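You operate a simulated robot arm through the tools that you are given. There is no shell and no other tool. Be economical: measure what you need, move in short steps, check, and stop when the job is done.

The job below is to be done with a simulated two-armed robot. You get a single attempt, and the scene is never put back.

JOB
Wipe up the spill on the table top by the fridge with the tea towel and put it back.

Only the result counts: the job must be done as asked and must still hold three seconds after the hand-in. Knocking over, shifting, dropping, spilling or breaking anything else fails it. Flat cloth is picked up by pressing the open fingertips on it (5 to 10 N) and closing them slowly along it; thin cloth reads only 2 to 8 mm in the jaws.

ROBOT AND FRAMES
Two 7-joint arms with two-finger parallel grippers on one trunk, on a base that drives. Base frame: it is fixed to the floor where the robot stands at the start and does not move with it; the origin is under the middle of the robot, x ahead of it, y to its left, z up. Units: mm, degrees, N and s.
The left shoulder is at the start at [30, 119, 935], the right one opposite. With the tool pointing down near the work surface each hand reaches from about 220 to 660 mm from the robot's upright axis, wherever it stands, measured 20 degrees to its own side. Payload 3.43 kg a hand.
The tool frame of a hand sits at the grasp point between the pads (the TCP): z along the fingers, y along the line on which they close. The tips reach 30 mm beyond it. Largest opening 94 mm; finger width 28, thickness 10; the body of the gripper, 50 by 96 mm, starts 55 mm behind the TCP.
Orientation is told as [roll, pitch, yaw] about the base's x, y, z axes, in that order, counted from this pose: with the fingers straight down and closing along the base's y, the tool's x points along the base's -x, its y along +y and its z along -z.

CONTROLS
- The arms move only by the tool arm_command. It takes "left_motion", "right_motion" or both (then of equal length, played together; a hand with none holds still); each is a list of rows, each an object (a shift or turn left out is 0, a gripper value left out holds the last) with "angular": the turn, a rotation vector about the base's x, y, z in degrees, a list of three; "slide": the shift along the base's x, y, z in mm, a list of three; "fingers": the finger opening in mm, from 0 to 94. In form: [{"angular": [wx, wy, wz], "slide": [tx, ty, tz], "fingers": fingers}, ...]. A call has 1 to 10 rows; each row is the pose to reach, as a shift and turn from the pose commanded when the call began. Rows are played at 5 a second. More than 50 mm and 8.6 degrees between two rows, or a gripper value outside its range, and nothing of the call is played. Where a pose cannot be reached the arm comes as near as it can. A force on the tool above 40 N (or 10 N above the force at the start of the call, whichever is more), or a blocked arm, ends the call early, and 0.2 s more pass. The fingers move at their own pace (about 72 mm/s each) and stop on an object; they squeeze with about 35 N. The grip force told is the motor's: it shows also when the fingers shut on nothing. Time passes only in rows, and 0.2 s behind the last, so rows that repeat a pose let the fingers close. The reply holds the time, the measured pose of the TCP, the force on the tool along the base axes, the opening and the grip force, in the units named above and with some noise, with the torque about the TCP (base axes, N m) and any sound that the robot's microphone picked up, and new pictures: "pictures" is both (left out), scene, wrist or none (wrist: the cameras of the hands that moved).
- Cameras (640 x 400 px; columns grow to the right, rows downward): "scene" is now at [20.9, 40.4, 1622.4]; the picture's right is [0.61, -0.79, 0.00], its down [-0.70, -0.54, -0.46] and it looks along [0.37, 0.28, -0.89] (base axes); focal length 290 px, centre (320, 200). "left" rides on the left gripper at [76, -14, -103] in its tool frame; the picture's right is [0.18, 0.98, 0.00], its down [-0.75, 0.14, -0.64] and it looks along [-0.63, 0.12, 0.77] (tool axes); focal length 243 px, centre (320, 200). "right" rides on the right gripper at [76, 14, -102] in its tool frame; the picture's right is [-0.18, 0.98, 0.00], its down [-0.75, -0.14, -0.64] and it looks along [-0.63, -0.12, 0.77] (tool axes); focal length 243 px, centre (320, 200). There is no depth. A picture from a camera that has moved, and an enlarged one, comes with that camera's place and axes in the base frame and with its lens.
- lift_body(by): slides the trunk up (or, below 0, down) by that many mm; the arms and the scene camera ride with it, the base frame stays. It gives what a move gives, with no picture.
- base_move(legs): drives the robot by 1 to 6 legs, each [ahead, turn to the left] in mm and degrees, along the robot's own axes; the way and the turn of a leg run together, so that a leg with both is an arc; at most 1500 mm and 180 degrees a leg. The arms and the cameras ride along, it lands a little off, and it stops where it bumps. It gives what a move gives, and a new picture of the scene camera.
- pan_tilt(pan, tilt): turns the head with the scene camera to pan (to the left, within 143 degrees either way) and tilt (down, from -29 to 69), counted from straight ahead of the robot. It gives what a move gives, and a new picture of the scene camera.
- close_up(camera, box): a new picture of the part [left, top, right, bottom] of that camera's present view, enlarged. It takes no simulated time.
- finish_job(): hands the job in; it is judged then, once.

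Work in short steps. Places have to be worked out from the pictures, the camera data and where the tool is seen: move nearer, look again, correct. Check each grasp and each placing, and mend what went wrong. You have 120 turns and 260 pictures in all, those below and enlarged ones among them. Open the grippers and draw the arms clear of the work before you hand the job in, unless the task says otherwise; then end with one line.

The tools are called after ">>>" as a command line: name --argument value ..., lists and objects as JSON in quotes. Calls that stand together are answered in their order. arm_command: Moves the arms, as the interface text tells. Its arguments: {"type":"object","properties":{"left_motion":{"type":"array"},"right_motion":{"type":"array"},"pictures":{"type":"string","enum":["both","scene","wrist","none"]}},"required":[]} The other tools are called the same way: lift_body (by) slides the trunk up or down; base_move (legs) drives the base; pan_tilt (pan, tilt) turns the head that bears the scene camera; close_up (camera, box) takes an enlarged picture of a part of a camera's view; finish_job () hands the job in.

At the start:

```text
time: 0.0
left_eef_pos: [351.3, 400.3, 904.3]
left_tcp_rot: [0.0, 0.1, 0.0]
left_ft_force: [0.0, 0.1, 0.1]
left_wrist_torque: [-0.02, -0.01, 0.02]
left_gripper_width: 93.7
left_grip_force: 0.1
right_eef_pos: [359.8, 41.4, 1004.9]
right_tcp_rot: [0.0, 0.0, 0.0]
right_ft_force: [-0.1, 0.1, 0.9]
right_wrist_torque: [0.0, -0.02, -0.01]
right_gripper_width: 94.1
right_grip_force: 0.0
trunk travel left (down, up): [-200.0, 210.0]
robot x, y, heading: [-1.5, -2.5, -0.1]
head pan, tilt: [37.8, 62.4]
```

scene: 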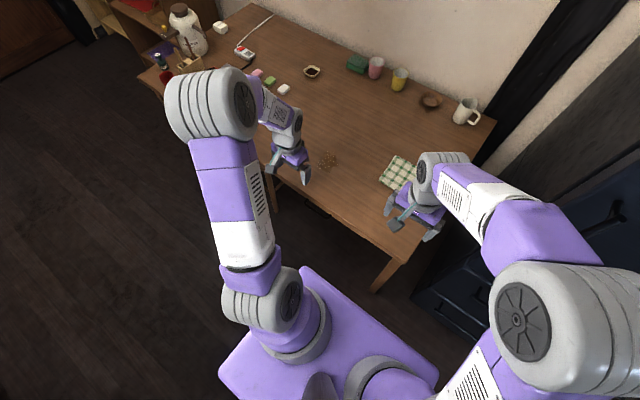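
right: 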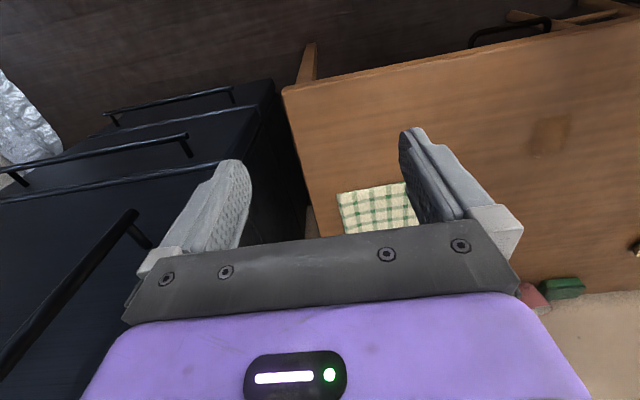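
left: 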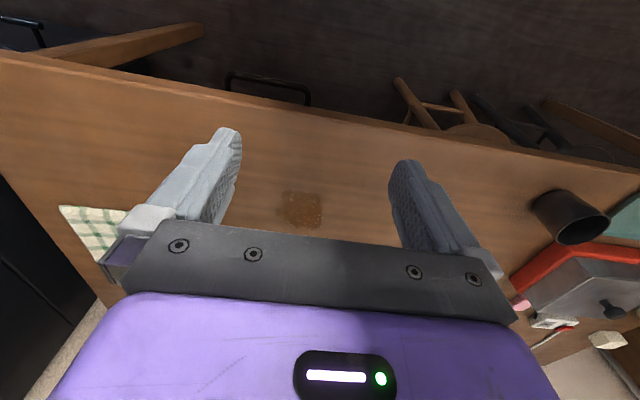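

I'll move the right hand back and to the right, and raise the left hand, to clear the scene camera's view of the table, towel and spill.

>>> arm_command --right_motion '[{"slide": [-20, -40, 10]}, {"slide": [-40, -80, 20]}, {"slide": [-60, -120, 30]}, {"slide": [-80, -160, 40]}, {"slide": [-90, -200, 50]}, {"slide": [-100, -240, 50]}]' --left_motion '[{"slide": [-10, 0, 40]}, {"slide": [-20, 10, 80]}, {"slide": [-40, 20, 110]}, {"slide": [-60, 30, 110]}, {"slide": [-80, 40, 110]}, {"slide": [-80, 40, 110]}]'

>>> close_up --camera "scene" --box '[220, 20, 540, 220]'

```text
time: 1.4
left_eef_pos: [268.4, 439.4, 1014.1]
left_tcp_rot: [-0.1, 0.1, -0.1]
left_ft_force: [0.3, 0.6, 0.5]
left_wrist_torque: [0.0, -0.01, -0.02]
left_gripper_width: 94.0
left_grip_force: 0.1
right_eef_pos: [263.0, -202.3, 1052.5]
right_tcp_rot: [0.0, 0.0, 0.0]
right_ft_force: [0.2, 0.4, 0.9]
right_wrist_torque: [0.02, 0.01, -0.03]
right_gripper_width: 93.9
right_grip_force: 0.0
trunk travel left (down, up): [-200.0, 210.0]
robot x, y, heading: [1.7, -4.2, -0.2]
head pan, tilt: [37.8, 62.4]
camera scene: at [20.9, 39.7, 1622.4], right [0.61, -0.79, 0.0], down [-0.7, -0.54, -0.46], along [0.37, 0.28, -0.89], focal length 290 px, centre (320, 200)
camera right: at [186.2, -186.9, 1156.5], right [0.18, 0.98, 0.0], down [0.75, -0.14, 0.64], along [0.63, -0.12, -0.77], focal length 243 px, centre (320, 200)
camera left: at [192.9, 426.2, 1116.9], right [-0.18, 0.98, 0.0], down [0.75, 0.14, 0.64], along [0.63, 0.12, -0.77], focal length 243 px, centre (320, 200)
```

scene: 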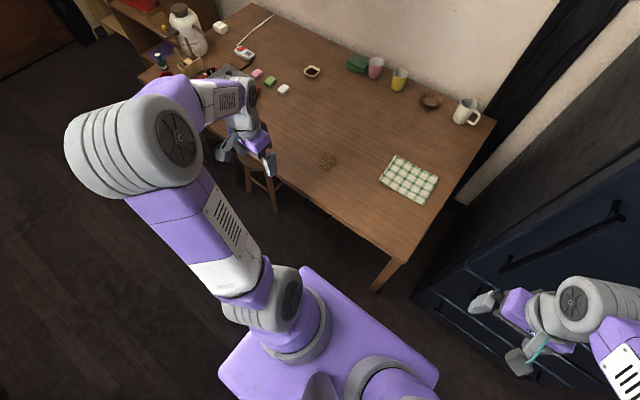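
right: 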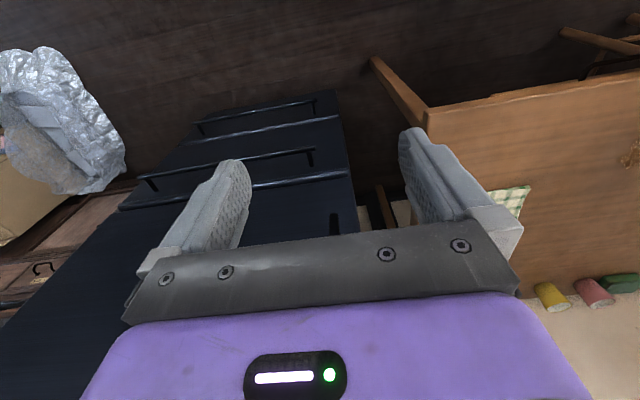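
left: 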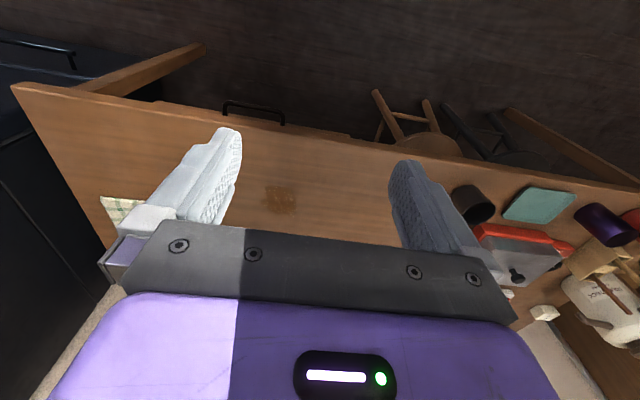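

```text
2.00 times, centred on (380, 120) of scene
camera zoom: at [20.9, 39.7, 1622.4], right [0.61, -0.79, 0.0], down [-0.7, -0.54, -0.46], along [0.37, 0.28, -0.89], focal length 580 px, centre (200, 360)
```

zoom: 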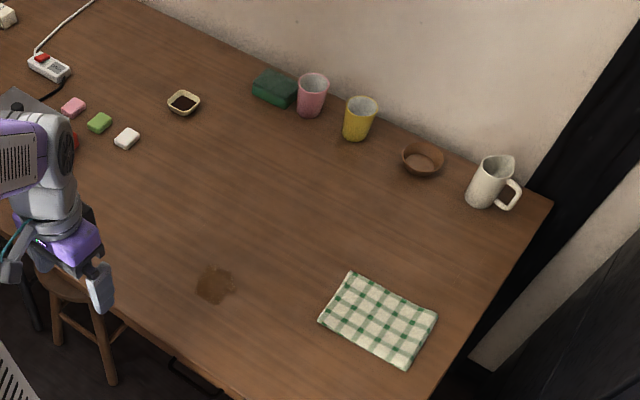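

The table top is at z≈700. The spill is near (550,407), and the folded towel is centred near (669,123), about 130×175 mm. The table front edge is at x≈390 and the robot front is well behind it, so I'll drive 100 mm ahead for reach.

>>> base_move --legs '[[100, 0]]'

```text
time: 2.5
left_eef_pos: [369.8, 440.0, 1014.1]
left_tcp_rot: [0.0, 0.1, 0.0]
left_ft_force: [0.9, 0.0, -0.3]
left_wrist_torque: [0.03, -0.02, 0.01]
left_gripper_width: 93.8
left_grip_force: 0.0
right_eef_pos: [365.0, -201.1, 1053.0]
right_tcp_rot: [0.0, 0.1, 0.1]
right_ft_force: [-0.1, -0.9, -0.8]
right_wrist_torque: [0.01, -0.01, 0.03]
right_gripper_width: 94.3
right_grip_force: 0.1
trunk travel left (down, up): [-200.0, 210.0]
robot x, y, heading: [99.2, 0.8, -0.1]
head pan, tilt: [37.8, 62.4]
camera scene: at [122.9, 40.4, 1622.4], right [0.61, -0.79, 0.0], down [-0.7, -0.54, -0.46], along [0.36, 0.28, -0.89], focal length 290 px, centre (320, 200)
```

scene: 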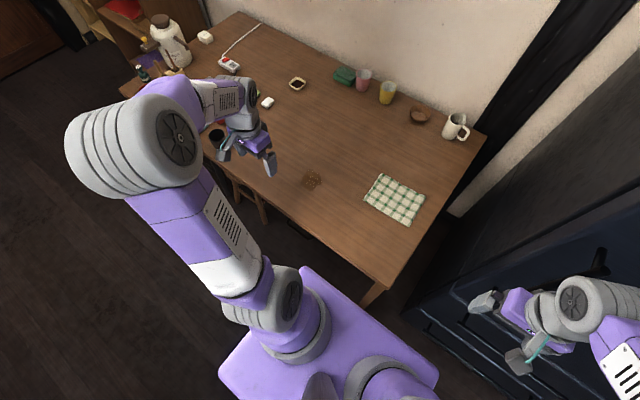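

The drive landed cleanly. Next I'll bring the left hand above the towel at a safe height to look at it through the wrist camera.

>>> arm_command --left_motion '[{"slide": [27, -29, -11]}, {"slide": [54, -58, -22]}, {"slide": [81, -87, -33]}, {"slide": [108, -116, -44]}, {"slide": [135, -145, -55]}, {"slide": [162, -174, -66]}, {"slide": [189, -203, -77]}, {"slide": [216, -232, -88]}, {"slide": [243, -261, -99]}, {"slide": [270, -290, -110], "fingers": 70}]'

```text
time: 4.8
left_eef_pos: [641.4, 148.2, 906.9]
left_tcp_rot: [0.0, 0.1, 0.1]
left_ft_force: [-0.1, 0.5, -0.3]
left_wrist_torque: [0.0, 0.06, 0.02]
left_gripper_width: 70.2
left_grip_force: 0.1
right_eef_pos: [364.1, -201.6, 1051.4]
right_tcp_rot: [0.0, 0.0, 0.0]
right_ft_force: [-0.3, -0.1, -0.3]
right_wrist_torque: [0.02, 0.0, 0.02]
right_gripper_width: 93.8
right_grip_force: 0.1
trunk travel left (down, up): [-200.0, 210.0]
robot x, y, heading: [100.2, -0.4, -0.1]
head pan, tilt: [37.8, 62.4]
camera scene: at [122.6, 39.5, 1622.4], right [0.61, -0.79, 0.0], down [-0.7, -0.54, -0.46], along [0.36, 0.28, -0.89], focal length 290 px, centre (320, 200)
camera left: at [565.7, 135.0, 1009.0], right [-0.18, 0.98, 0.0], down [0.75, 0.14, 0.64], along [0.63, 0.12, -0.77], focal length 243 px, centre (320, 200)
```

scene: 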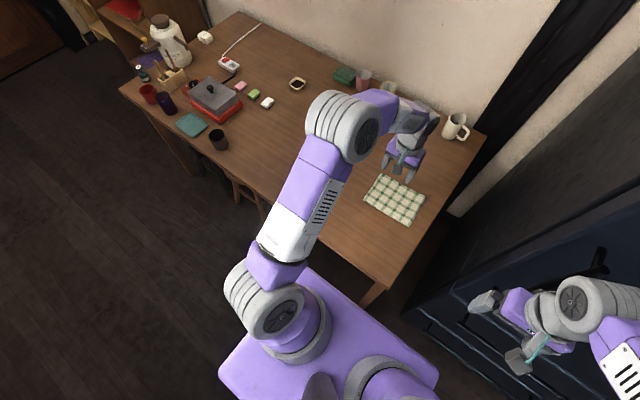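
left: 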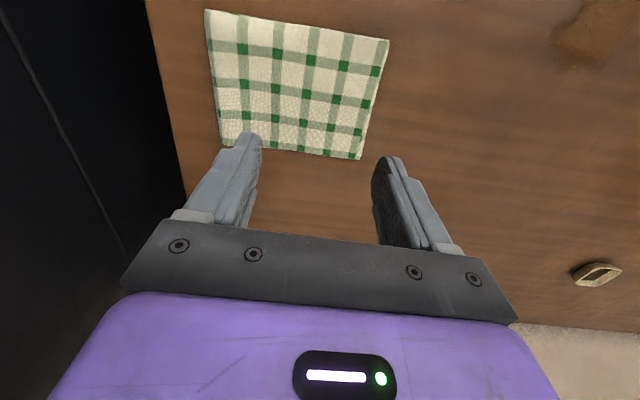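

Towel corners triangulate to about (598,26), (586,213), (731,227), (743,28), so the centre is near (666,122). I'll move over the centre and go down with the tips still about 35 mm above the cloth.

>>> arm_command --left_motion '[{"slide": [12, -13, -35]}, {"slide": [25, -26, -70]}, {"slide": [25, -26, -105]}, {"slide": [25, -26, -137]}]'

```text
time: 5.8
left_eef_pos: [665.0, 122.4, 769.1]
left_tcp_rot: [0.0, 0.1, 0.0]
left_ft_force: [0.4, -0.3, -0.2]
left_wrist_torque: [0.01, 0.03, 0.02]
left_gripper_width: 70.0
left_grip_force: 0.1
right_eef_pos: [363.0, -200.9, 1054.5]
right_tcp_rot: [0.0, 0.0, 0.0]
right_ft_force: [0.2, -0.2, -0.4]
right_wrist_torque: [-0.02, 0.02, -0.01]
right_gripper_width: 93.9
right_grip_force: 0.0
trunk travel left (down, up): [-200.0, 210.0]
robot x, y, heading: [99.9, -1.7, 0.0]
head pan, tilt: [37.8, 62.4]
camera scene: at [122.0, 40.4, 1622.4], right [0.61, -0.79, 0.0], down [-0.7, -0.54, -0.46], along [0.37, 0.28, -0.89], focal length 290 px, centre (320, 200)
camera left: at [589.6, 108.1, 870.3], right [-0.18, 0.98, 0.0], down [0.75, 0.14, 0.64], along [0.63, 0.12, -0.77], focal length 243 px, centre (320, 200)
```

scene: 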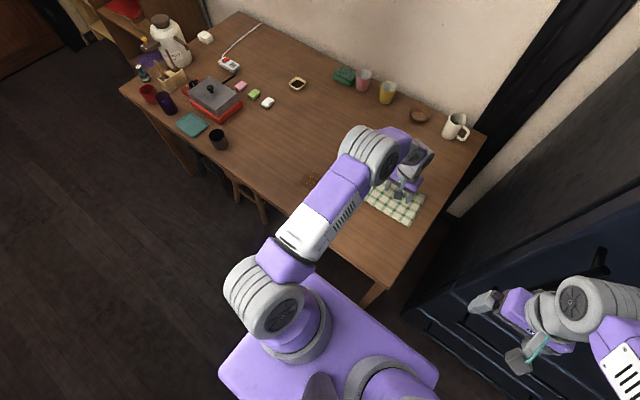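
left: 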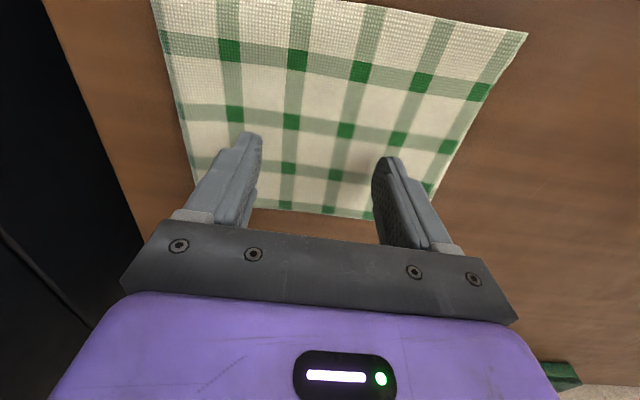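

Centred over the towel. I'll go down in small steps and watch the force for contact.

>>> arm_command --left_motion '[{"slide": [0, 0, -10]}, {"slide": [0, 0, -18]}, {"slide": [0, 0, -24]}, {"slide": [0, 0, -27]}, {"slide": [0, 0, -30]}]' --pictures "wrist"

```text
time: 6.6
left_eef_pos: [669.8, 123.7, 752.6]
left_tcp_rot: [0.0, -0.7, 0.1]
left_ft_force: [-5.0, -0.5, 21.8]
left_wrist_torque: [0.15, 0.26, 0.04]
left_gripper_width: 70.0
left_grip_force: 0.0
right_eef_pos: [363.6, -201.8, 1053.3]
right_tcp_rot: [0.1, 0.0, 0.0]
right_ft_force: [0.8, 0.1, 0.4]
right_wrist_torque: [-0.04, 0.04, 0.0]
right_gripper_width: 94.3
right_grip_force: 0.0
trunk travel left (down, up): [-200.0, 210.0]
robot x, y, heading: [101.3, 4.2, -0.1]
head pan, tilt: [37.8, 62.4]
stopped in row 4 (left hand): the force on the tool passed its limit at 46 N (the readings are from after the stop); the commanded pose is now the measured one
camera left: at [591.9, 109.7, 854.6], right [-0.19, 0.98, 0.0], down [0.75, 0.14, 0.65], along [0.64, 0.12, -0.76], focal length 243 px, centre (320, 200)
```

left: 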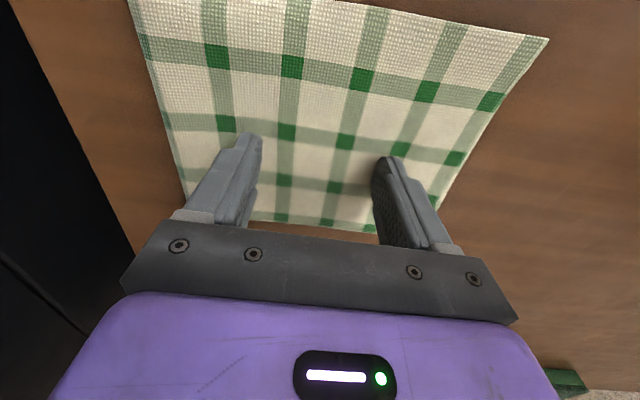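

Contact came with the tips at z≈722, and the force is 22 N. I'll ease up about 1 mm to get 5–10 N before closing.

>>> arm_command --left_motion '[{"slide": [0, 0, 1.2], "angular": [0, 0.7, 0]}, {"slide": [0, 0, 1.2], "angular": [0, 0.7, 0]}]' --pictures "none"

```text
time: 7.2
left_eef_pos: [669.5, 122.9, 753.3]
left_tcp_rot: [-0.1, -0.2, 0.0]
left_ft_force: [3.8, -0.9, 18.0]
left_wrist_torque: [0.14, -0.13, 0.0]
left_gripper_width: 69.9
left_grip_force: 0.1
right_eef_pos: [362.6, -201.8, 1054.2]
right_tcp_rot: [0.1, -0.1, 0.0]
right_ft_force: [1.3, 0.1, 0.7]
right_wrist_torque: [0.0, 0.03, 0.0]
right_gripper_width: 94.0
right_grip_force: 0.2
trunk travel left (down, up): [-200.0, 210.0]
robot x, y, heading: [102.2, 2.8, 0.2]
head pan, tilt: [37.8, 62.4]
```

>>> arm_command --left_motion '[{"slide": [0, 0, 1.5]}, {"slide": [0, 0, 1.5]}]' --pictures "none"

```text
time: 7.8
left_eef_pos: [668.2, 123.6, 753.0]
left_tcp_rot: [-0.1, 0.1, 0.1]
left_ft_force: [3.1, 0.0, 14.2]
left_wrist_torque: [0.0, -0.13, -0.02]
left_gripper_width: 69.7
left_grip_force: 0.0
right_eef_pos: [362.9, -201.9, 1053.3]
right_tcp_rot: [0.0, -0.1, 0.0]
right_ft_force: [0.0, 0.2, 0.1]
right_wrist_torque: [0.01, -0.02, 0.02]
right_gripper_width: 93.9
right_grip_force: 0.1
trunk travel left (down, up): [-200.0, 210.0]
robot x, y, heading: [98.2, -0.8, 0.2]
head pan, tilt: [37.8, 62.4]
```

Stiffness is about 2.5 N/mm. I'll raise 2.5 mm more to reach about 8 N, then close slowly along the cloth.

>>> arm_command --left_motion '[{"slide": [0, 0, 2.5]}, {"slide": [0, 0, 2.5], "fingers": 62}, {"slide": [0, 0, 2.5], "fingers": 54}, {"slide": [0, 0, 2.5], "fingers": 46}, {"slide": [0, 0, 2.5], "fingers": 38}, {"slide": [0, 0, 2.5], "fingers": 30}, {"slide": [0, 0, 2.5], "fingers": 22}, {"slide": [0, 0, 2.5], "fingers": 14}, {"slide": [0, 0, 2.5], "fingers": 6}, {"slide": [0, 0, 2.5], "fingers": 0}]'

```text
time: 10.0
left_eef_pos: [668.6, 124.0, 755.4]
left_tcp_rot: [0.0, 0.2, 0.1]
left_ft_force: [-0.4, -0.7, 3.0]
left_wrist_torque: [-0.05, 0.0, 0.03]
left_gripper_width: 7.2
left_grip_force: 35.4
right_eef_pos: [363.5, -201.5, 1052.0]
right_tcp_rot: [0.0, 0.0, 0.1]
right_ft_force: [0.0, -0.6, 0.6]
right_wrist_torque: [0.01, 0.01, 0.01]
right_gripper_width: 94.0
right_grip_force: 0.0
trunk travel left (down, up): [-200.0, 210.0]
robot x, y, heading: [104.5, 2.6, -0.1]
head pan, tilt: [37.8, 62.4]
camera scene: at [121.2, 40.3, 1622.4], right [0.61, -0.79, 0.0], down [-0.7, -0.54, -0.46], along [0.37, 0.28, -0.89], focal length 290 px, centre (320, 200)
camera left: at [592.5, 109.7, 858.4], right [-0.19, 0.98, 0.0], down [0.76, 0.14, 0.64], along [0.63, 0.12, -0.77], focal length 243 px, centre (320, 200)
```

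scene: 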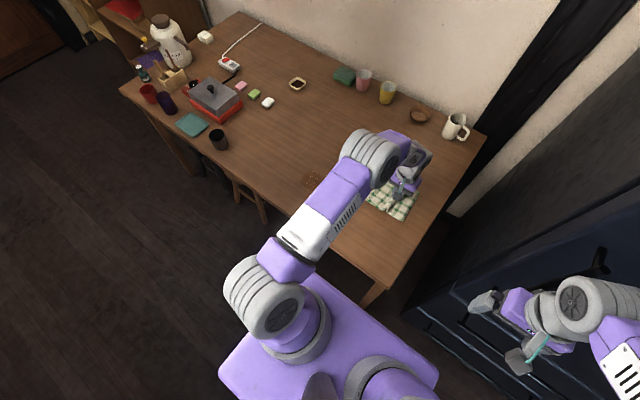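
left: 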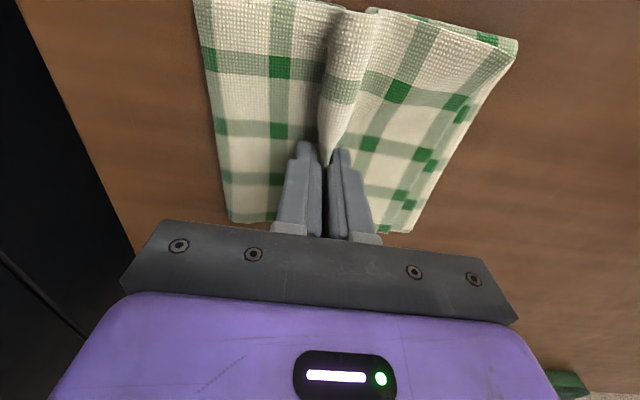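

A 7.2 mm fold is in the jaws. I'll lift it and check.

>>> arm_command --left_motion '[{"slide": [0, 0, 15]}, {"slide": [0, 0, 35]}, {"slide": [0, 0, 60]}, {"slide": [0, 0, 90]}, {"slide": [0, 0, 120]}, {"slide": [0, 0, 120]}]'

```text
time: 11.4
left_eef_pos: [669.1, 123.8, 874.9]
left_tcp_rot: [-0.2, 0.3, 0.1]
left_ft_force: [-0.7, -0.1, -0.4]
left_wrist_torque: [0.01, 0.0, 0.01]
left_gripper_width: 7.1
left_grip_force: 34.5
right_eef_pos: [363.2, -201.6, 1052.7]
right_tcp_rot: [0.0, 0.1, 0.1]
right_ft_force: [-0.6, -0.3, 0.3]
right_wrist_torque: [0.0, 0.04, 0.01]
right_gripper_width: 93.7
right_grip_force: 0.2
trunk travel left (down, up): [-200.0, 210.0]
robot x, y, heading: [99.9, 0.6, -0.2]
head pan, tilt: [37.8, 62.4]
camera scene: at [121.7, 40.4, 1622.4], right [0.61, -0.79, 0.0], down [-0.7, -0.54, -0.46], along [0.37, 0.28, -0.89], focal length 290 px, centre (320, 200)
camera left: at [592.8, 109.2, 977.7], right [-0.19, 0.98, 0.0], down [0.76, 0.14, 0.64], along [0.63, 0.12, -0.77], focal length 243 px, centre (320, 200)
```

scene: 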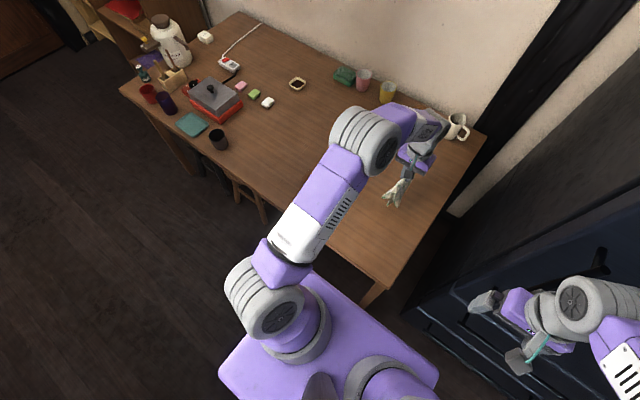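
left: 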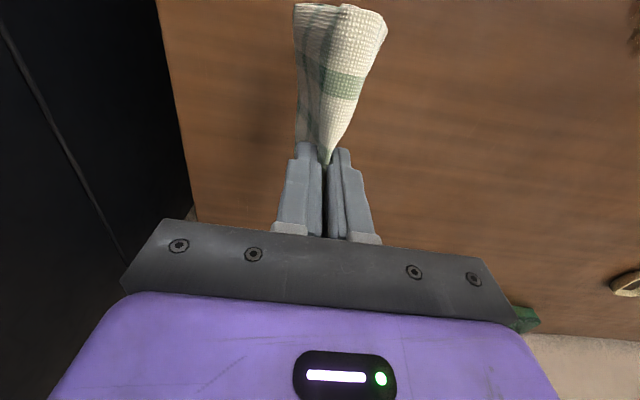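

The towel is held and hanging. With the table at z≈718, the spill is re-estimated at about (537,402). I'll approach and stop 80 mm short on y to locate it precisely.

>>> arm_command --left_motion '[{"slide": [-30, 40, 0]}, {"slide": [-60, 80, 0]}, {"slide": [-90, 120, 0]}, {"slide": [-115, 160, 0]}, {"slide": [-135, 200, 0]}, {"slide": [-135, 200, 0]}]' --pictures "wrist"

```text
time: 12.8
left_eef_pos: [535.7, 324.0, 871.8]
left_tcp_rot: [-0.1, 0.2, 0.0]
left_ft_force: [-0.1, 0.3, -0.2]
left_wrist_torque: [0.0, 0.05, -0.02]
left_gripper_width: 7.2
left_grip_force: 35.0
right_eef_pos: [362.3, -203.0, 1052.1]
right_tcp_rot: [0.0, 0.0, 0.0]
right_ft_force: [-0.1, -0.5, 0.3]
right_wrist_torque: [0.03, -0.01, 0.0]
right_gripper_width: 93.8
right_grip_force: 0.0
trunk travel left (down, up): [-200.0, 210.0]
robot x, y, heading: [103.0, 2.2, 0.1]
head pan, tilt: [37.8, 62.4]
camera left: at [459.6, 310.7, 975.9], right [-0.18, 0.98, 0.0], down [0.76, 0.14, 0.64], along [0.63, 0.12, -0.77], focal length 243 px, centre (320, 200)
```

left: 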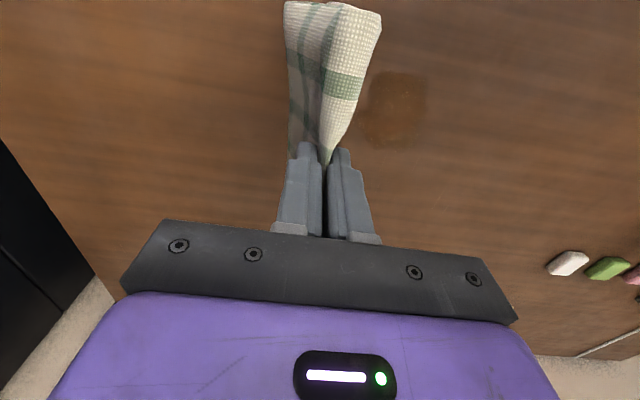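

The spill spans x 501–574, y 365–438, centred at (535,402). I'll move over it and lower the towel.

>>> arm_command --left_motion '[{"slide": [0, 40, 0]}, {"slide": [0, 78, 0]}, {"slide": [0, 78, -35]}, {"slide": [0, 78, -70]}, {"slide": [0, 78, -95]}, {"slide": [0, 78, -105]}, {"slide": [0, 78, -110]}]'

```text
time: 14.4
left_eef_pos: [533.7, 403.7, 766.3]
left_tcp_rot: [0.0, 0.0, 0.1]
left_ft_force: [-0.3, 0.8, 3.1]
left_wrist_torque: [0.07, 0.02, 0.03]
left_gripper_width: 7.0
left_grip_force: 34.6
right_eef_pos: [364.3, -201.5, 1053.3]
right_tcp_rot: [0.0, -0.1, 0.0]
right_ft_force: [0.6, -0.2, 0.0]
right_wrist_torque: [-0.02, 0.01, 0.0]
right_gripper_width: 94.1
right_grip_force: 0.1
trunk travel left (down, up): [-200.0, 210.0]
robot x, y, heading: [98.3, -0.1, 0.0]
head pan, tilt: [37.8, 62.4]
camera scene: at [121.2, 40.4, 1622.4], right [0.61, -0.79, 0.0], down [-0.7, -0.54, -0.46], along [0.37, 0.28, -0.89], focal length 290 px, centre (320, 200)
camera left: at [457.7, 389.8, 868.6], right [-0.19, 0.98, 0.0], down [0.75, 0.14, 0.64], along [0.63, 0.12, -0.77], focal length 243 px, centre (320, 200)
```

scene: 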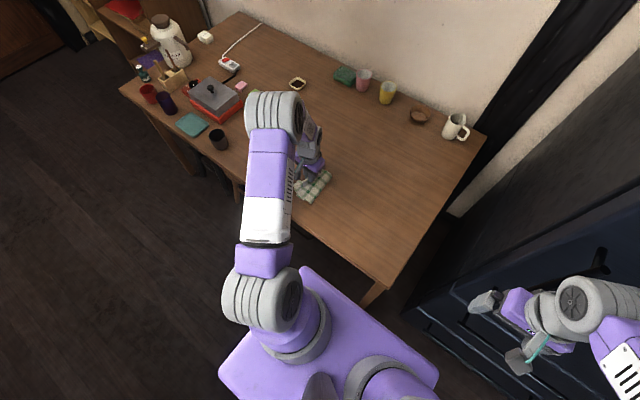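
left: 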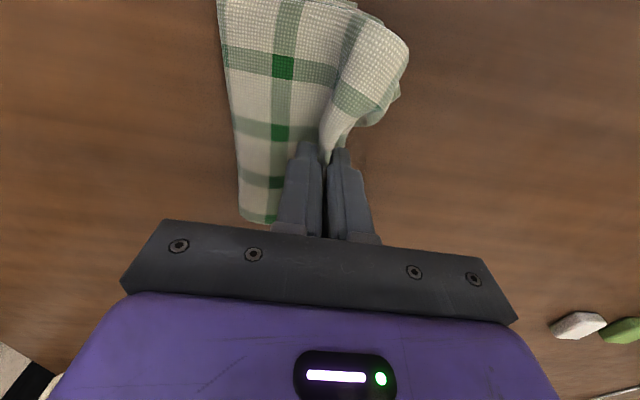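

The cloth is on the table and the spill is mostly covered. I'll press to working force and make a first stroke along y.

>>> arm_command --left_motion '[{"slide": [0, 0, -4]}, {"slide": [0, 0, -7]}, {"slide": [0, 0, -9]}]' --pictures "none"

```text
time: 15.2
left_eef_pos: [534.0, 401.9, 759.5]
left_tcp_rot: [0.2, 0.0, 0.2]
left_ft_force: [2.3, 2.2, 17.3]
left_wrist_torque: [0.01, -0.12, 0.04]
left_gripper_width: 7.4
left_grip_force: 35.2
right_eef_pos: [362.4, -202.8, 1053.3]
right_tcp_rot: [0.1, 0.0, 0.0]
right_ft_force: [0.5, -0.4, -0.2]
right_wrist_torque: [0.03, 0.02, -0.02]
right_gripper_width: 94.3
right_grip_force: 0.0
trunk travel left (down, up): [-200.0, 210.0]
robot x, y, heading: [103.0, 0.5, 0.1]
head pan, tilt: [37.8, 62.4]
```

17 N is a bit firm. I'll ease 2 mm and wipe in strokes across the spill area.

>>> arm_command --left_motion '[{"slide": [0, 20, 2]}, {"slide": [0, 40, 2]}, {"slide": [-15, 40, 2]}, {"slide": [-15, 15, 2]}, {"slide": [-15, -15, 2]}, {"slide": [-15, -40, 2]}, {"slide": [0, -40, 2]}, {"slide": [15, -40, 2]}, {"slide": [15, -15, 2]}, {"slide": [15, 15, 2]}]' --pictures "wrist"

```text
time: 17.4
left_eef_pos: [548.7, 418.0, 757.1]
left_tcp_rot: [-0.1, 0.2, 0.0]
left_ft_force: [-1.1, -0.6, 0.2]
left_wrist_torque: [-0.01, 0.03, 0.05]
left_gripper_width: 7.1
left_grip_force: 34.6
right_eef_pos: [362.9, -201.0, 1054.4]
right_tcp_rot: [0.0, 0.0, 0.1]
right_ft_force: [-0.5, -0.2, 0.5]
right_wrist_torque: [-0.01, 0.04, -0.03]
right_gripper_width: 93.9
right_grip_force: 0.1
trunk travel left (down, up): [-200.0, 210.0]
robot x, y, heading: [99.9, -1.5, -0.1]
head pan, tilt: [37.8, 62.4]
camera left: at [471.6, 404.8, 860.7], right [-0.18, 0.98, 0.0], down [0.76, 0.14, 0.64], along [0.63, 0.12, -0.77], focal length 243 px, centre (320, 200)
```

left: 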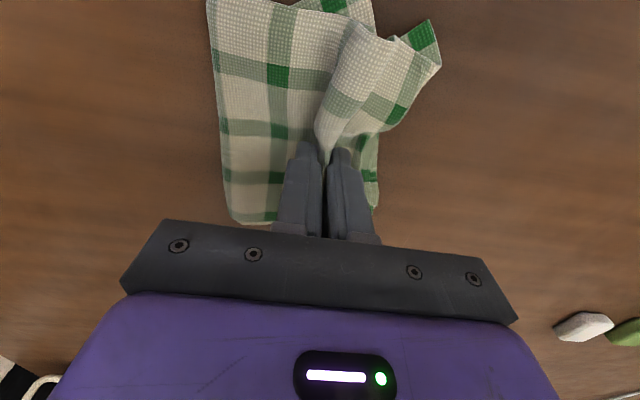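

Vertical force has dropped to about zero, so I'll press 4 mm deeper and wipe again.

>>> arm_command --left_motion '[{"slide": [0, 0, -4]}, {"slide": [-15, 25, -4]}, {"slide": [-40, 25, -4]}, {"slide": [-45, 0, -4]}, {"slide": [-45, -30, -4]}, {"slide": [-40, -55, -4]}, {"slide": [-14, -60, -4]}, {"slide": [12, -55, -4]}, {"slide": [20, -15, -4]}, {"slide": [-14, -15, -4]}]' --pictures "wrist"

```text
time: 19.6
left_eef_pos: [535.9, 403.3, 754.0]
left_tcp_rot: [0.0, 0.0, 0.0]
left_ft_force: [4.7, -0.3, 13.4]
left_wrist_torque: [0.0, -0.08, 0.01]
left_gripper_width: 7.1
left_grip_force: 35.2
right_eef_pos: [363.8, -201.6, 1053.1]
right_tcp_rot: [0.0, 0.0, 0.0]
right_ft_force: [-0.1, -0.1, 0.3]
right_wrist_torque: [0.01, -0.03, 0.01]
right_gripper_width: 93.9
right_grip_force: 0.0
trunk travel left (down, up): [-200.0, 210.0]
robot x, y, heading: [97.8, -1.4, 0.1]
head pan, tilt: [37.8, 62.4]
camera left: at [460.0, 388.5, 857.6], right [-0.18, 0.98, 0.0], down [0.75, 0.14, 0.64], along [0.63, 0.12, -0.77], focal length 243 px, centre (320, 200)
```

left: 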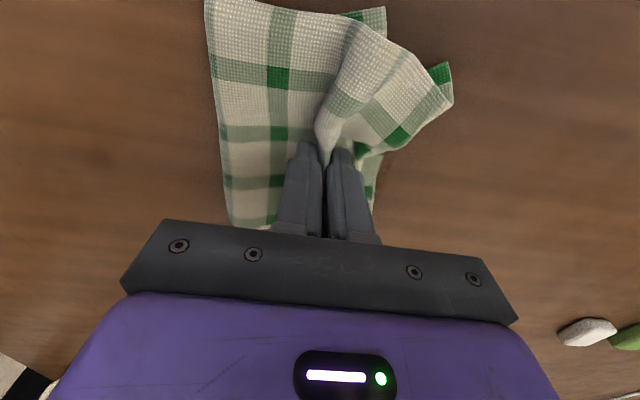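

Good contact at 13 N. I'll make one more back-and-forth set over the whole area, then lift to inspect.

>>> arm_command --left_motion '[{"slide": [0, 25, 0]}, {"slide": [-22, 40, 0]}, {"slide": [-22, 5, 0]}, {"slide": [-22, -35, 0]}, {"slide": [0, -40, 0]}, {"slide": [0, 0, 0]}, {"slide": [0, 40, 0]}, {"slide": [25, 35, 0]}, {"slide": [25, -5, 0]}, {"slide": [25, -40, 0]}]' --pictures "none"

>>> arm_command --left_motion '[{"slide": [0, 0, 30]}, {"slide": [0, -10, 70]}, {"slide": [0, -30, 110]}, {"slide": [0, -60, 120]}, {"slide": [0, -60, 120]}]'

```text
time: 21.8
left_eef_pos: [560.9, 360.4, 754.5]
left_tcp_rot: [0.1, 0.1, 0.2]
left_ft_force: [-0.1, 4.1, 14.5]
left_wrist_torque: [0.07, 0.02, 0.0]
left_gripper_width: 7.0
left_grip_force: 34.9
right_eef_pos: [362.7, -202.4, 1053.4]
right_tcp_rot: [0.0, 0.0, 0.1]
right_ft_force: [-0.3, 0.2, 0.8]
right_wrist_torque: [-0.01, 0.0, -0.02]
right_gripper_width: 93.9
right_grip_force: 0.2
trunk travel left (down, up): [-200.0, 210.0]
robot x, y, heading: [99.3, -2.8, -0.0]
head pan, tilt: [37.8, 62.4]
```

```text
time: 23.0
left_eef_pos: [559.2, 302.2, 875.5]
left_tcp_rot: [-0.2, 0.1, 0.1]
left_ft_force: [0.4, 1.0, 0.6]
left_wrist_torque: [0.02, 0.0, 0.03]
left_gripper_width: 7.2
left_grip_force: 35.2
right_eef_pos: [364.1, -200.9, 1053.9]
right_tcp_rot: [-0.1, 0.1, 0.0]
right_ft_force: [0.0, 0.8, -0.1]
right_wrist_torque: [0.0, 0.02, 0.0]
right_gripper_width: 94.2
right_grip_force: 0.1
trunk travel left (down, up): [-200.0, 210.0]
robot x, y, heading: [101.9, 0.5, -0.2]
head pan, tilt: [37.8, 62.4]
camera scene: at [121.4, 40.9, 1622.4], right [0.61, -0.79, 0.0], down [-0.7, -0.54, -0.46], along [0.37, 0.28, -0.89], focal length 290 px, centre (320, 200)
camera left: at [483.4, 288.3, 977.8], right [-0.19, 0.98, 0.0], down [0.76, 0.14, 0.64], along [0.63, 0.12, -0.77], focal length 243 px, centre (320, 200)
```

scene: 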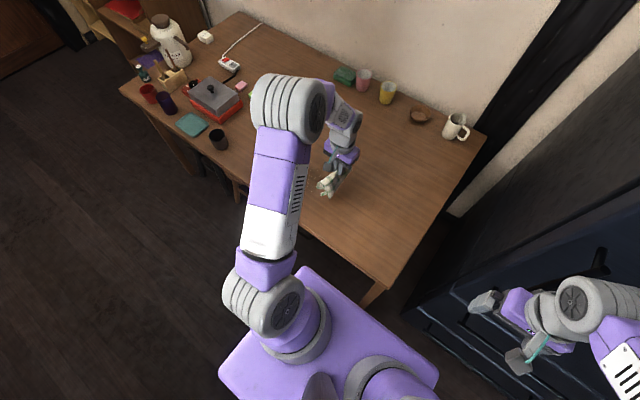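
left: 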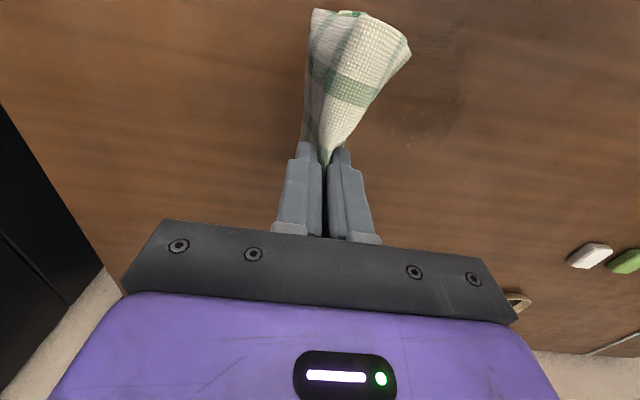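

There seems to be some faint residue around (420,90). I'll zoom in.

>>> close_up --camera "left" --box '[320, 0, 520, 180]'

>>> close_up --camera "scene" --box '[270, 130, 390, 230]'

```text
2.22 times, centred on (420, 90) of left
camera zoom: at [483.4, 288.3, 977.8], right [-0.19, 0.98, 0.0], down [0.76, 0.14, 0.64], along [0.63, 0.12, -0.77], focal length 539 px, centre (98, 444)
```

zoom: 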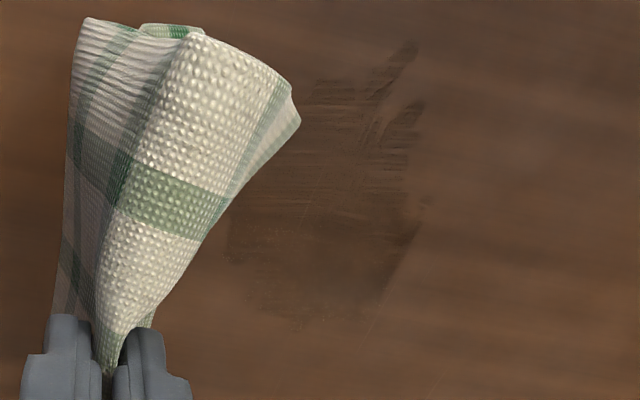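

```text
4.00 times, centred on (330, 180) of scene
camera zoom: at [121.4, 40.9, 1622.4], right [0.61, -0.79, 0.0], down [-0.7, -0.54, -0.46], along [0.37, 0.28, -0.89], focal length 1159 px, centre (280, 280)
```

zoom: 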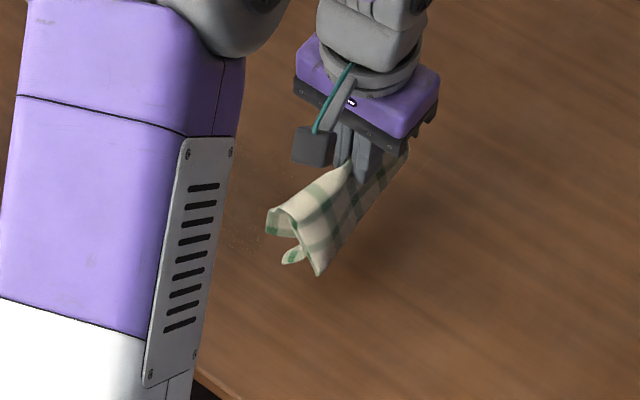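

A thin smeared film remains over about x 475–575, y 365–460. I'll lower back onto it and wipe that whole area in a denser raster.

>>> arm_command --left_motion '[{"slide": [-5, 40, 0]}, {"slide": [-10, 80, 0]}, {"slide": [-20, 110, -20]}, {"slide": [-20, 110, -65]}, {"slide": [-20, 110, -100]}, {"slide": [-20, 110, -112]}, {"slide": [-20, 110, -120]}]' --pictures "none"

>>> arm_command --left_motion '[{"slide": [0, 25, 0]}, {"slide": [0, 50, 0]}, {"slide": [20, 50, 0]}, {"slide": [20, 15, 0]}, {"slide": [20, -20, 0]}, {"slide": [20, -50, 0]}, {"slide": [5, -50, 0]}, {"slide": [5, -15, 0]}, {"slide": [5, 20, 0]}, {"slide": [5, 50, 0]}]' --pictures "none"

>>> arm_command --left_motion '[{"slide": [-20, 0, 0]}, {"slide": [-20, -35, 0]}, {"slide": [-20, -70, 0]}, {"slide": [-20, -100, 0]}, {"slide": [-38, -100, 0]}, {"slide": [-38, -65, 0]}, {"slide": [-38, -30, 0]}, {"slide": [-38, 0, 0]}, {"slide": [-55, 0, 0]}, {"slide": [-55, -40, 0]}]' --pictures "wrist"

```text
time: 24.6
left_eef_pos: [540.8, 412.1, 759.7]
left_tcp_rot: [0.1, -0.2, 0.2]
left_ft_force: [1.0, -0.3, 21.8]
left_wrist_torque: [-0.27, -0.09, 0.03]
left_gripper_width: 7.0
left_grip_force: 35.0
right_eef_pos: [360.8, -202.7, 1053.0]
right_tcp_rot: [0.2, 0.0, 0.0]
right_ft_force: [0.4, -0.2, -0.1]
right_wrist_torque: [-0.01, 0.03, 0.03]
right_gripper_width: 94.3
right_grip_force: 0.0
trunk travel left (down, up): [-200.0, 210.0]
robot x, y, heading: [101.1, -2.9, -0.1]
head pan, tilt: [37.8, 62.4]
```

```text
time: 25.3
left_eef_pos: [544.1, 459.7, 756.7]
left_tcp_rot: [-0.2, 0.2, 0.0]
left_ft_force: [-7.6, -5.5, 22.3]
left_wrist_torque: [-0.29, 0.15, -0.02]
left_gripper_width: 6.8
left_grip_force: 34.8
right_eef_pos: [362.6, -203.3, 1053.2]
right_tcp_rot: [0.1, -0.1, 0.0]
right_ft_force: [-0.2, 0.0, -0.4]
right_wrist_torque: [-0.03, 0.01, 0.01]
right_gripper_width: 94.4
right_grip_force: 0.0
trunk travel left (down, up): [-200.0, 210.0]
robot x, y, heading: [97.7, -1.0, 0.0]
head pan, tilt: [37.8, 62.4]
stopped in row 3 (left hand): the force on the tool passed its limit at 47 N (the readings are from after the stop); the commanded pose is now the measured one
```

```text
time: 27.5
left_eef_pos: [486.5, 422.1, 754.9]
left_tcp_rot: [0.0, 0.6, 0.1]
left_ft_force: [-2.0, 5.9, 14.0]
left_wrist_torque: [0.24, 0.04, 0.03]
left_gripper_width: 6.8
left_grip_force: 35.0
right_eef_pos: [362.9, -201.3, 1052.9]
right_tcp_rot: [0.0, 0.0, 0.1]
right_ft_force: [0.0, -0.1, -1.4]
right_wrist_torque: [0.0, 0.0, 0.01]
right_gripper_width: 94.1
right_grip_force: 0.1
trunk travel left (down, up): [-200.0, 210.0]
robot x, y, heading: [101.7, 0.6, -0.0]
head pan, tilt: [37.8, 62.4]
camera left: at [412.3, 408.9, 858.9], right [-0.19, 0.98, 0.0], down [0.76, 0.14, 0.63], along [0.62, 0.12, -0.77], focal length 243 px, centre (320, 200)
```

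left: 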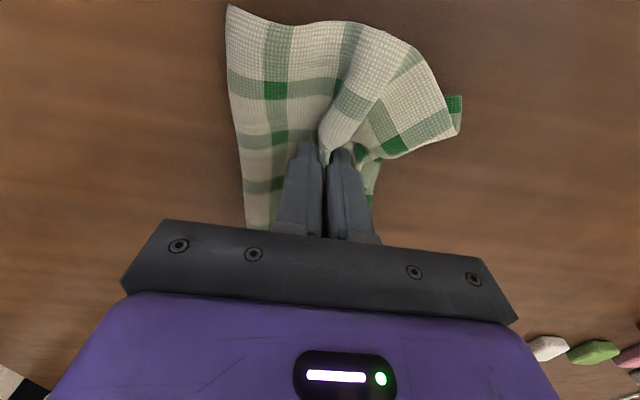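

Contact is good. I'll add strokes along x over the same area, then lift and inspect.

>>> arm_command --left_motion '[{"slide": [0, 25, 1]}, {"slide": [35, 25, 1]}, {"slide": [75, 25, 1]}, {"slide": [85, 0, 1]}, {"slide": [50, 0, 1]}, {"slide": [10, 0, 1]}, {"slide": [0, -25, 1]}, {"slide": [40, -25, 1]}, {"slide": [80, -25, 1]}, {"slide": [80, -50, 1]}]' --pictures "none"

>>> arm_command --left_motion '[{"slide": [-40, 0, 0]}, {"slide": [-70, 0, 0]}, {"slide": [-70, 0, 40]}, {"slide": [-50, -20, 80]}, {"slide": [-20, -60, 120]}, {"slide": [0, -100, 130]}, {"slide": [20, -140, 130]}, {"slide": [20, -140, 130]}]' --pictures "wrist"

```text
time: 29.7
left_eef_pos: [572.6, 369.5, 755.6]
left_tcp_rot: [-0.2, 0.2, 0.1]
left_ft_force: [1.7, 3.6, 9.0]
left_wrist_torque: [0.16, -0.03, -0.01]
left_gripper_width: 7.3
left_grip_force: 35.2
right_eef_pos: [363.8, -201.4, 1053.2]
right_tcp_rot: [0.0, -0.1, 0.0]
right_ft_force: [-0.2, -0.1, -0.1]
right_wrist_torque: [0.01, 0.0, -0.01]
right_gripper_width: 94.1
right_grip_force: 0.0
trunk travel left (down, up): [-200.0, 210.0]
robot x, y, heading: [104.5, -0.2, -0.2]
head pan, tilt: [37.8, 62.4]
```

```text
refused: row 5 steps farther than a row can; nothing moved
```

I'll lift clear with shorter steps.

>>> arm_command --left_motion '[{"slide": [-40, 0, 0]}, {"slide": [-70, 0, 0]}, {"slide": [-70, 0, 40]}, {"slide": [-60, -15, 80]}, {"slide": [-45, -40, 110]}, {"slide": [-25, -75, 130]}, {"slide": [0, -110, 130]}, {"slide": [20, -150, 130]}, {"slide": [20, -150, 130]}]' --pictures "none"

>>> close_up --camera "left" --box '[380, 0, 640, 180]'

>>> close_up --camera "scene" --box '[260, 120, 400, 220]'

```text
time: 31.7
left_eef_pos: [589.7, 221.2, 882.8]
left_tcp_rot: [-0.3, 0.5, 0.2]
left_ft_force: [-0.6, -0.4, -0.2]
left_wrist_torque: [-0.01, 0.02, 0.02]
left_gripper_width: 7.4
left_grip_force: 34.9
right_eef_pos: [363.8, -201.1, 1052.7]
right_tcp_rot: [0.0, 0.0, 0.0]
right_ft_force: [0.4, -0.1, 0.3]
right_wrist_torque: [-0.03, -0.01, -0.03]
right_gripper_width: 94.0
right_grip_force: 0.0
trunk travel left (down, up): [-200.0, 210.0]
robot x, y, heading: [100.8, 0.7, -0.2]
head pan, tilt: [37.8, 62.4]
```

```text
2.22 times, centred on (510, 90) of left
camera zoom: at [514.0, 207.2, 986.7], right [-0.19, 0.98, 0.0], down [0.76, 0.14, 0.64], along [0.62, 0.12, -0.77], focal length 539 px, centre (-102, 444)
```

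zoom: 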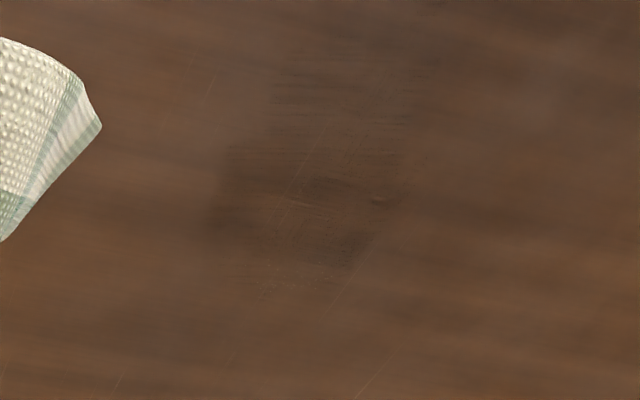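

```text
4.00 times, centred on (330, 170) of scene
camera zoom: at [121.2, 41.0, 1622.4], right [0.61, -0.79, 0.0], down [-0.7, -0.54, -0.46], along [0.37, 0.28, -0.89], focal length 1159 px, centre (280, 320)
```

zoom: 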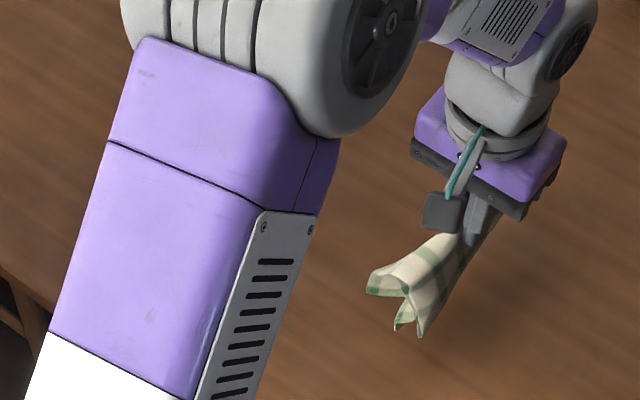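

The film is much fainter but still visible over x 485–575, y 363–461. I'll make another dense set of passes.

>>> arm_command --left_motion '[{"slide": [-15, 45, 0]}, {"slide": [-30, 90, 0]}, {"slide": [-45, 135, 0]}, {"slide": [-57, 180, 0]}, {"slide": [-57, 193, -40]}, {"slide": [-57, 193, -80]}, {"slide": [-57, 193, -112]}, {"slide": [-57, 193, -122]}, {"slide": [-57, 193, -126]}]' --pictures "none"

>>> arm_command --left_motion '[{"slide": [0, 30, 0]}, {"slide": [0, 52, -1]}, {"slide": [-12, 52, -2]}, {"slide": [-12, 20, -3]}, {"slide": [-12, -15, -4]}, {"slide": [-12, -52, -4]}, {"slide": [0, -52, -4]}, {"slide": [0, -20, -4]}, {"slide": [0, 15, -4]}, {"slide": [0, 50, -4]}]' --pictures "none"

```text
time: 33.7
left_eef_pos: [532.6, 414.6, 759.5]
left_tcp_rot: [-0.1, 0.2, 0.1]
left_ft_force: [-0.3, 1.5, 12.9]
left_wrist_torque: [-0.05, -0.14, 0.02]
left_gripper_width: 5.4
left_grip_force: 35.4
right_eef_pos: [363.4, -201.8, 1053.2]
right_tcp_rot: [0.0, 0.1, 0.0]
right_ft_force: [0.2, 0.7, 0.3]
right_wrist_torque: [-0.03, -0.01, 0.0]
right_gripper_width: 93.9
right_grip_force: 0.0
trunk travel left (down, up): [-200.0, 210.0]
robot x, y, heading: [99.5, 1.1, -0.2]
head pan, tilt: [37.8, 62.4]
```

```text
time: 35.9
left_eef_pos: [531.7, 463.9, 757.5]
left_tcp_rot: [-0.2, 0.4, 0.1]
left_ft_force: [0.0, -4.2, 14.1]
left_wrist_torque: [-0.24, -0.11, 0.0]
left_gripper_width: 5.1
left_grip_force: 34.8
right_eef_pos: [362.5, -203.1, 1053.2]
right_tcp_rot: [0.0, 0.0, 0.0]
right_ft_force: [-0.8, 1.1, 0.3]
right_wrist_torque: [-0.02, 0.0, 0.0]
right_gripper_width: 94.0
right_grip_force: 0.1
trunk travel left (down, up): [-200.0, 210.0]
robot x, y, heading: [100.5, 1.5, -0.2]
head pan, tilt: [37.8, 62.4]
```

Jaw reading fell from 7 to 5 mm, so a layer may be creeping, but it still holds. I'll continue at this force with a few more strokes.

>>> arm_command --left_motion '[{"slide": [15, 0, 0]}, {"slide": [15, -35, 0]}, {"slide": [15, -70, 0]}, {"slide": [15, -103, 0]}, {"slide": [30, -103, 0]}, {"slide": [30, -70, 0]}, {"slide": [30, -35, 0]}, {"slide": [30, 0, 0]}, {"slide": [42, -25, 0]}, {"slide": [42, -60, 0]}]' --pictures "none"

>>> arm_command --left_motion '[{"slide": [0, -40, 0]}, {"slide": [-35, -40, 0]}, {"slide": [-65, -40, 0]}, {"slide": [-90, -40, 0]}, {"slide": [-90, -10, 0]}, {"slide": [-90, 25, 0]}, {"slide": [-90, 50, 0]}, {"slide": [-70, 50, 0]}, {"slide": [-70, 15, 0]}, {"slide": [-70, -30, 0]}]' --pictures "wrist"

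```text
time: 38.1
left_eef_pos: [574.0, 403.4, 755.8]
left_tcp_rot: [-0.1, 0.3, 0.1]
left_ft_force: [0.7, 4.4, 20.6]
left_wrist_torque: [-0.07, -0.19, 0.04]
left_gripper_width: 5.1
left_grip_force: 34.9
right_eef_pos: [363.0, -201.9, 1052.1]
right_tcp_rot: [0.0, -0.1, 0.0]
right_ft_force: [-0.2, -0.8, -0.1]
right_wrist_torque: [-0.03, 0.06, 0.01]
right_gripper_width: 94.0
right_grip_force: 0.0
trunk travel left (down, up): [-200.0, 210.0]
robot x, y, heading: [102.0, 0.3, -0.1]
head pan, tilt: [37.8, 62.4]
```

```text
time: 40.3
left_eef_pos: [501.0, 374.5, 755.2]
left_tcp_rot: [0.0, 0.2, 0.1]
left_ft_force: [1.4, 7.2, 33.5]
left_wrist_torque: [-0.06, -0.22, 0.06]
left_gripper_width: 5.1
left_grip_force: 34.7
right_eef_pos: [362.2, -202.2, 1053.0]
right_tcp_rot: [0.1, -0.1, 0.1]
right_ft_force: [0.4, -0.1, -0.3]
right_wrist_torque: [-0.02, 0.03, -0.01]
right_gripper_width: 94.1
right_grip_force: 0.1
trunk travel left (down, up): [-200.0, 210.0]
robot x, y, heading: [100.5, 0.8, 0.0]
head pan, tilt: [37.8, 62.4]
camera left: at [425.4, 360.5, 858.7], right [-0.19, 0.98, 0.0], down [0.76, 0.14, 0.64], along [0.63, 0.12, -0.77], focal length 243 px, centre (320, 200)
```

left: 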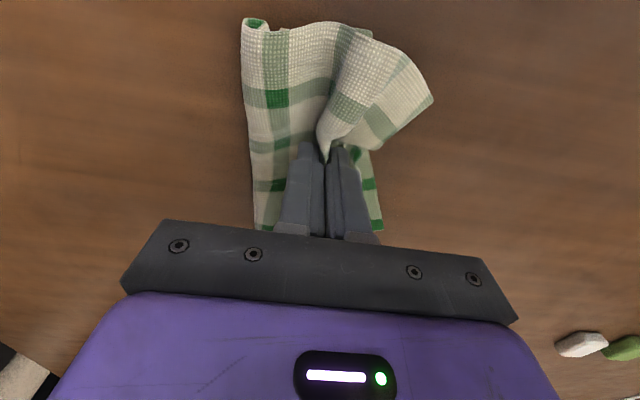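

Now I'll lift and move aside to inspect.

>>> arm_command --left_motion '[{"slide": [0, 0, 40]}, {"slide": [10, -15, 80]}, {"slide": [25, -40, 110]}, {"slide": [45, -75, 130]}, {"slide": [70, -110, 130]}, {"slide": [90, -150, 130]}, {"slide": [90, -150, 130]}]' --pictures "none"

>>> close_up --camera "left" --box '[380, 0, 640, 180]'

```text
time: 41.9
left_eef_pos: [592.0, 223.0, 883.9]
left_tcp_rot: [-0.2, 0.7, 0.2]
left_ft_force: [0.2, 0.0, -0.2]
left_wrist_torque: [0.01, -0.02, 0.0]
left_gripper_width: 5.3
left_grip_force: 35.1
right_eef_pos: [363.2, -200.8, 1053.6]
right_tcp_rot: [-0.1, -0.1, 0.0]
right_ft_force: [-0.2, 0.0, 0.4]
right_wrist_torque: [0.02, 0.01, -0.01]
right_gripper_width: 94.2
right_grip_force: 0.0
trunk travel left (down, up): [-200.0, 210.0]
robot x, y, heading: [101.7, 0.2, -0.0]
head pan, tilt: [37.8, 62.4]
```

```text
2.22 times, centred on (510, 90) of left
camera zoom: at [516.7, 208.5, 987.3], right [-0.19, 0.98, 0.0], down [0.76, 0.14, 0.64], along [0.62, 0.12, -0.77], focal length 539 px, centre (-102, 444)
```

zoom: 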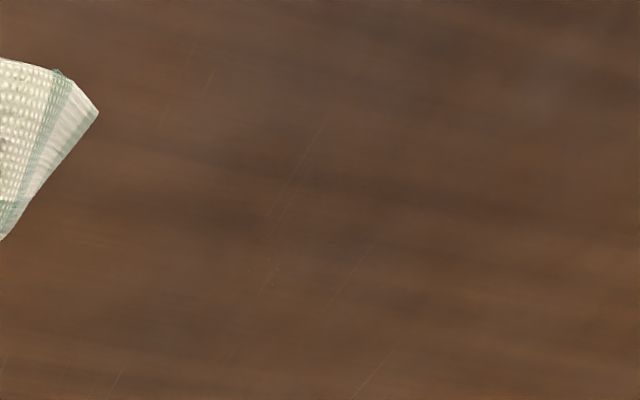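

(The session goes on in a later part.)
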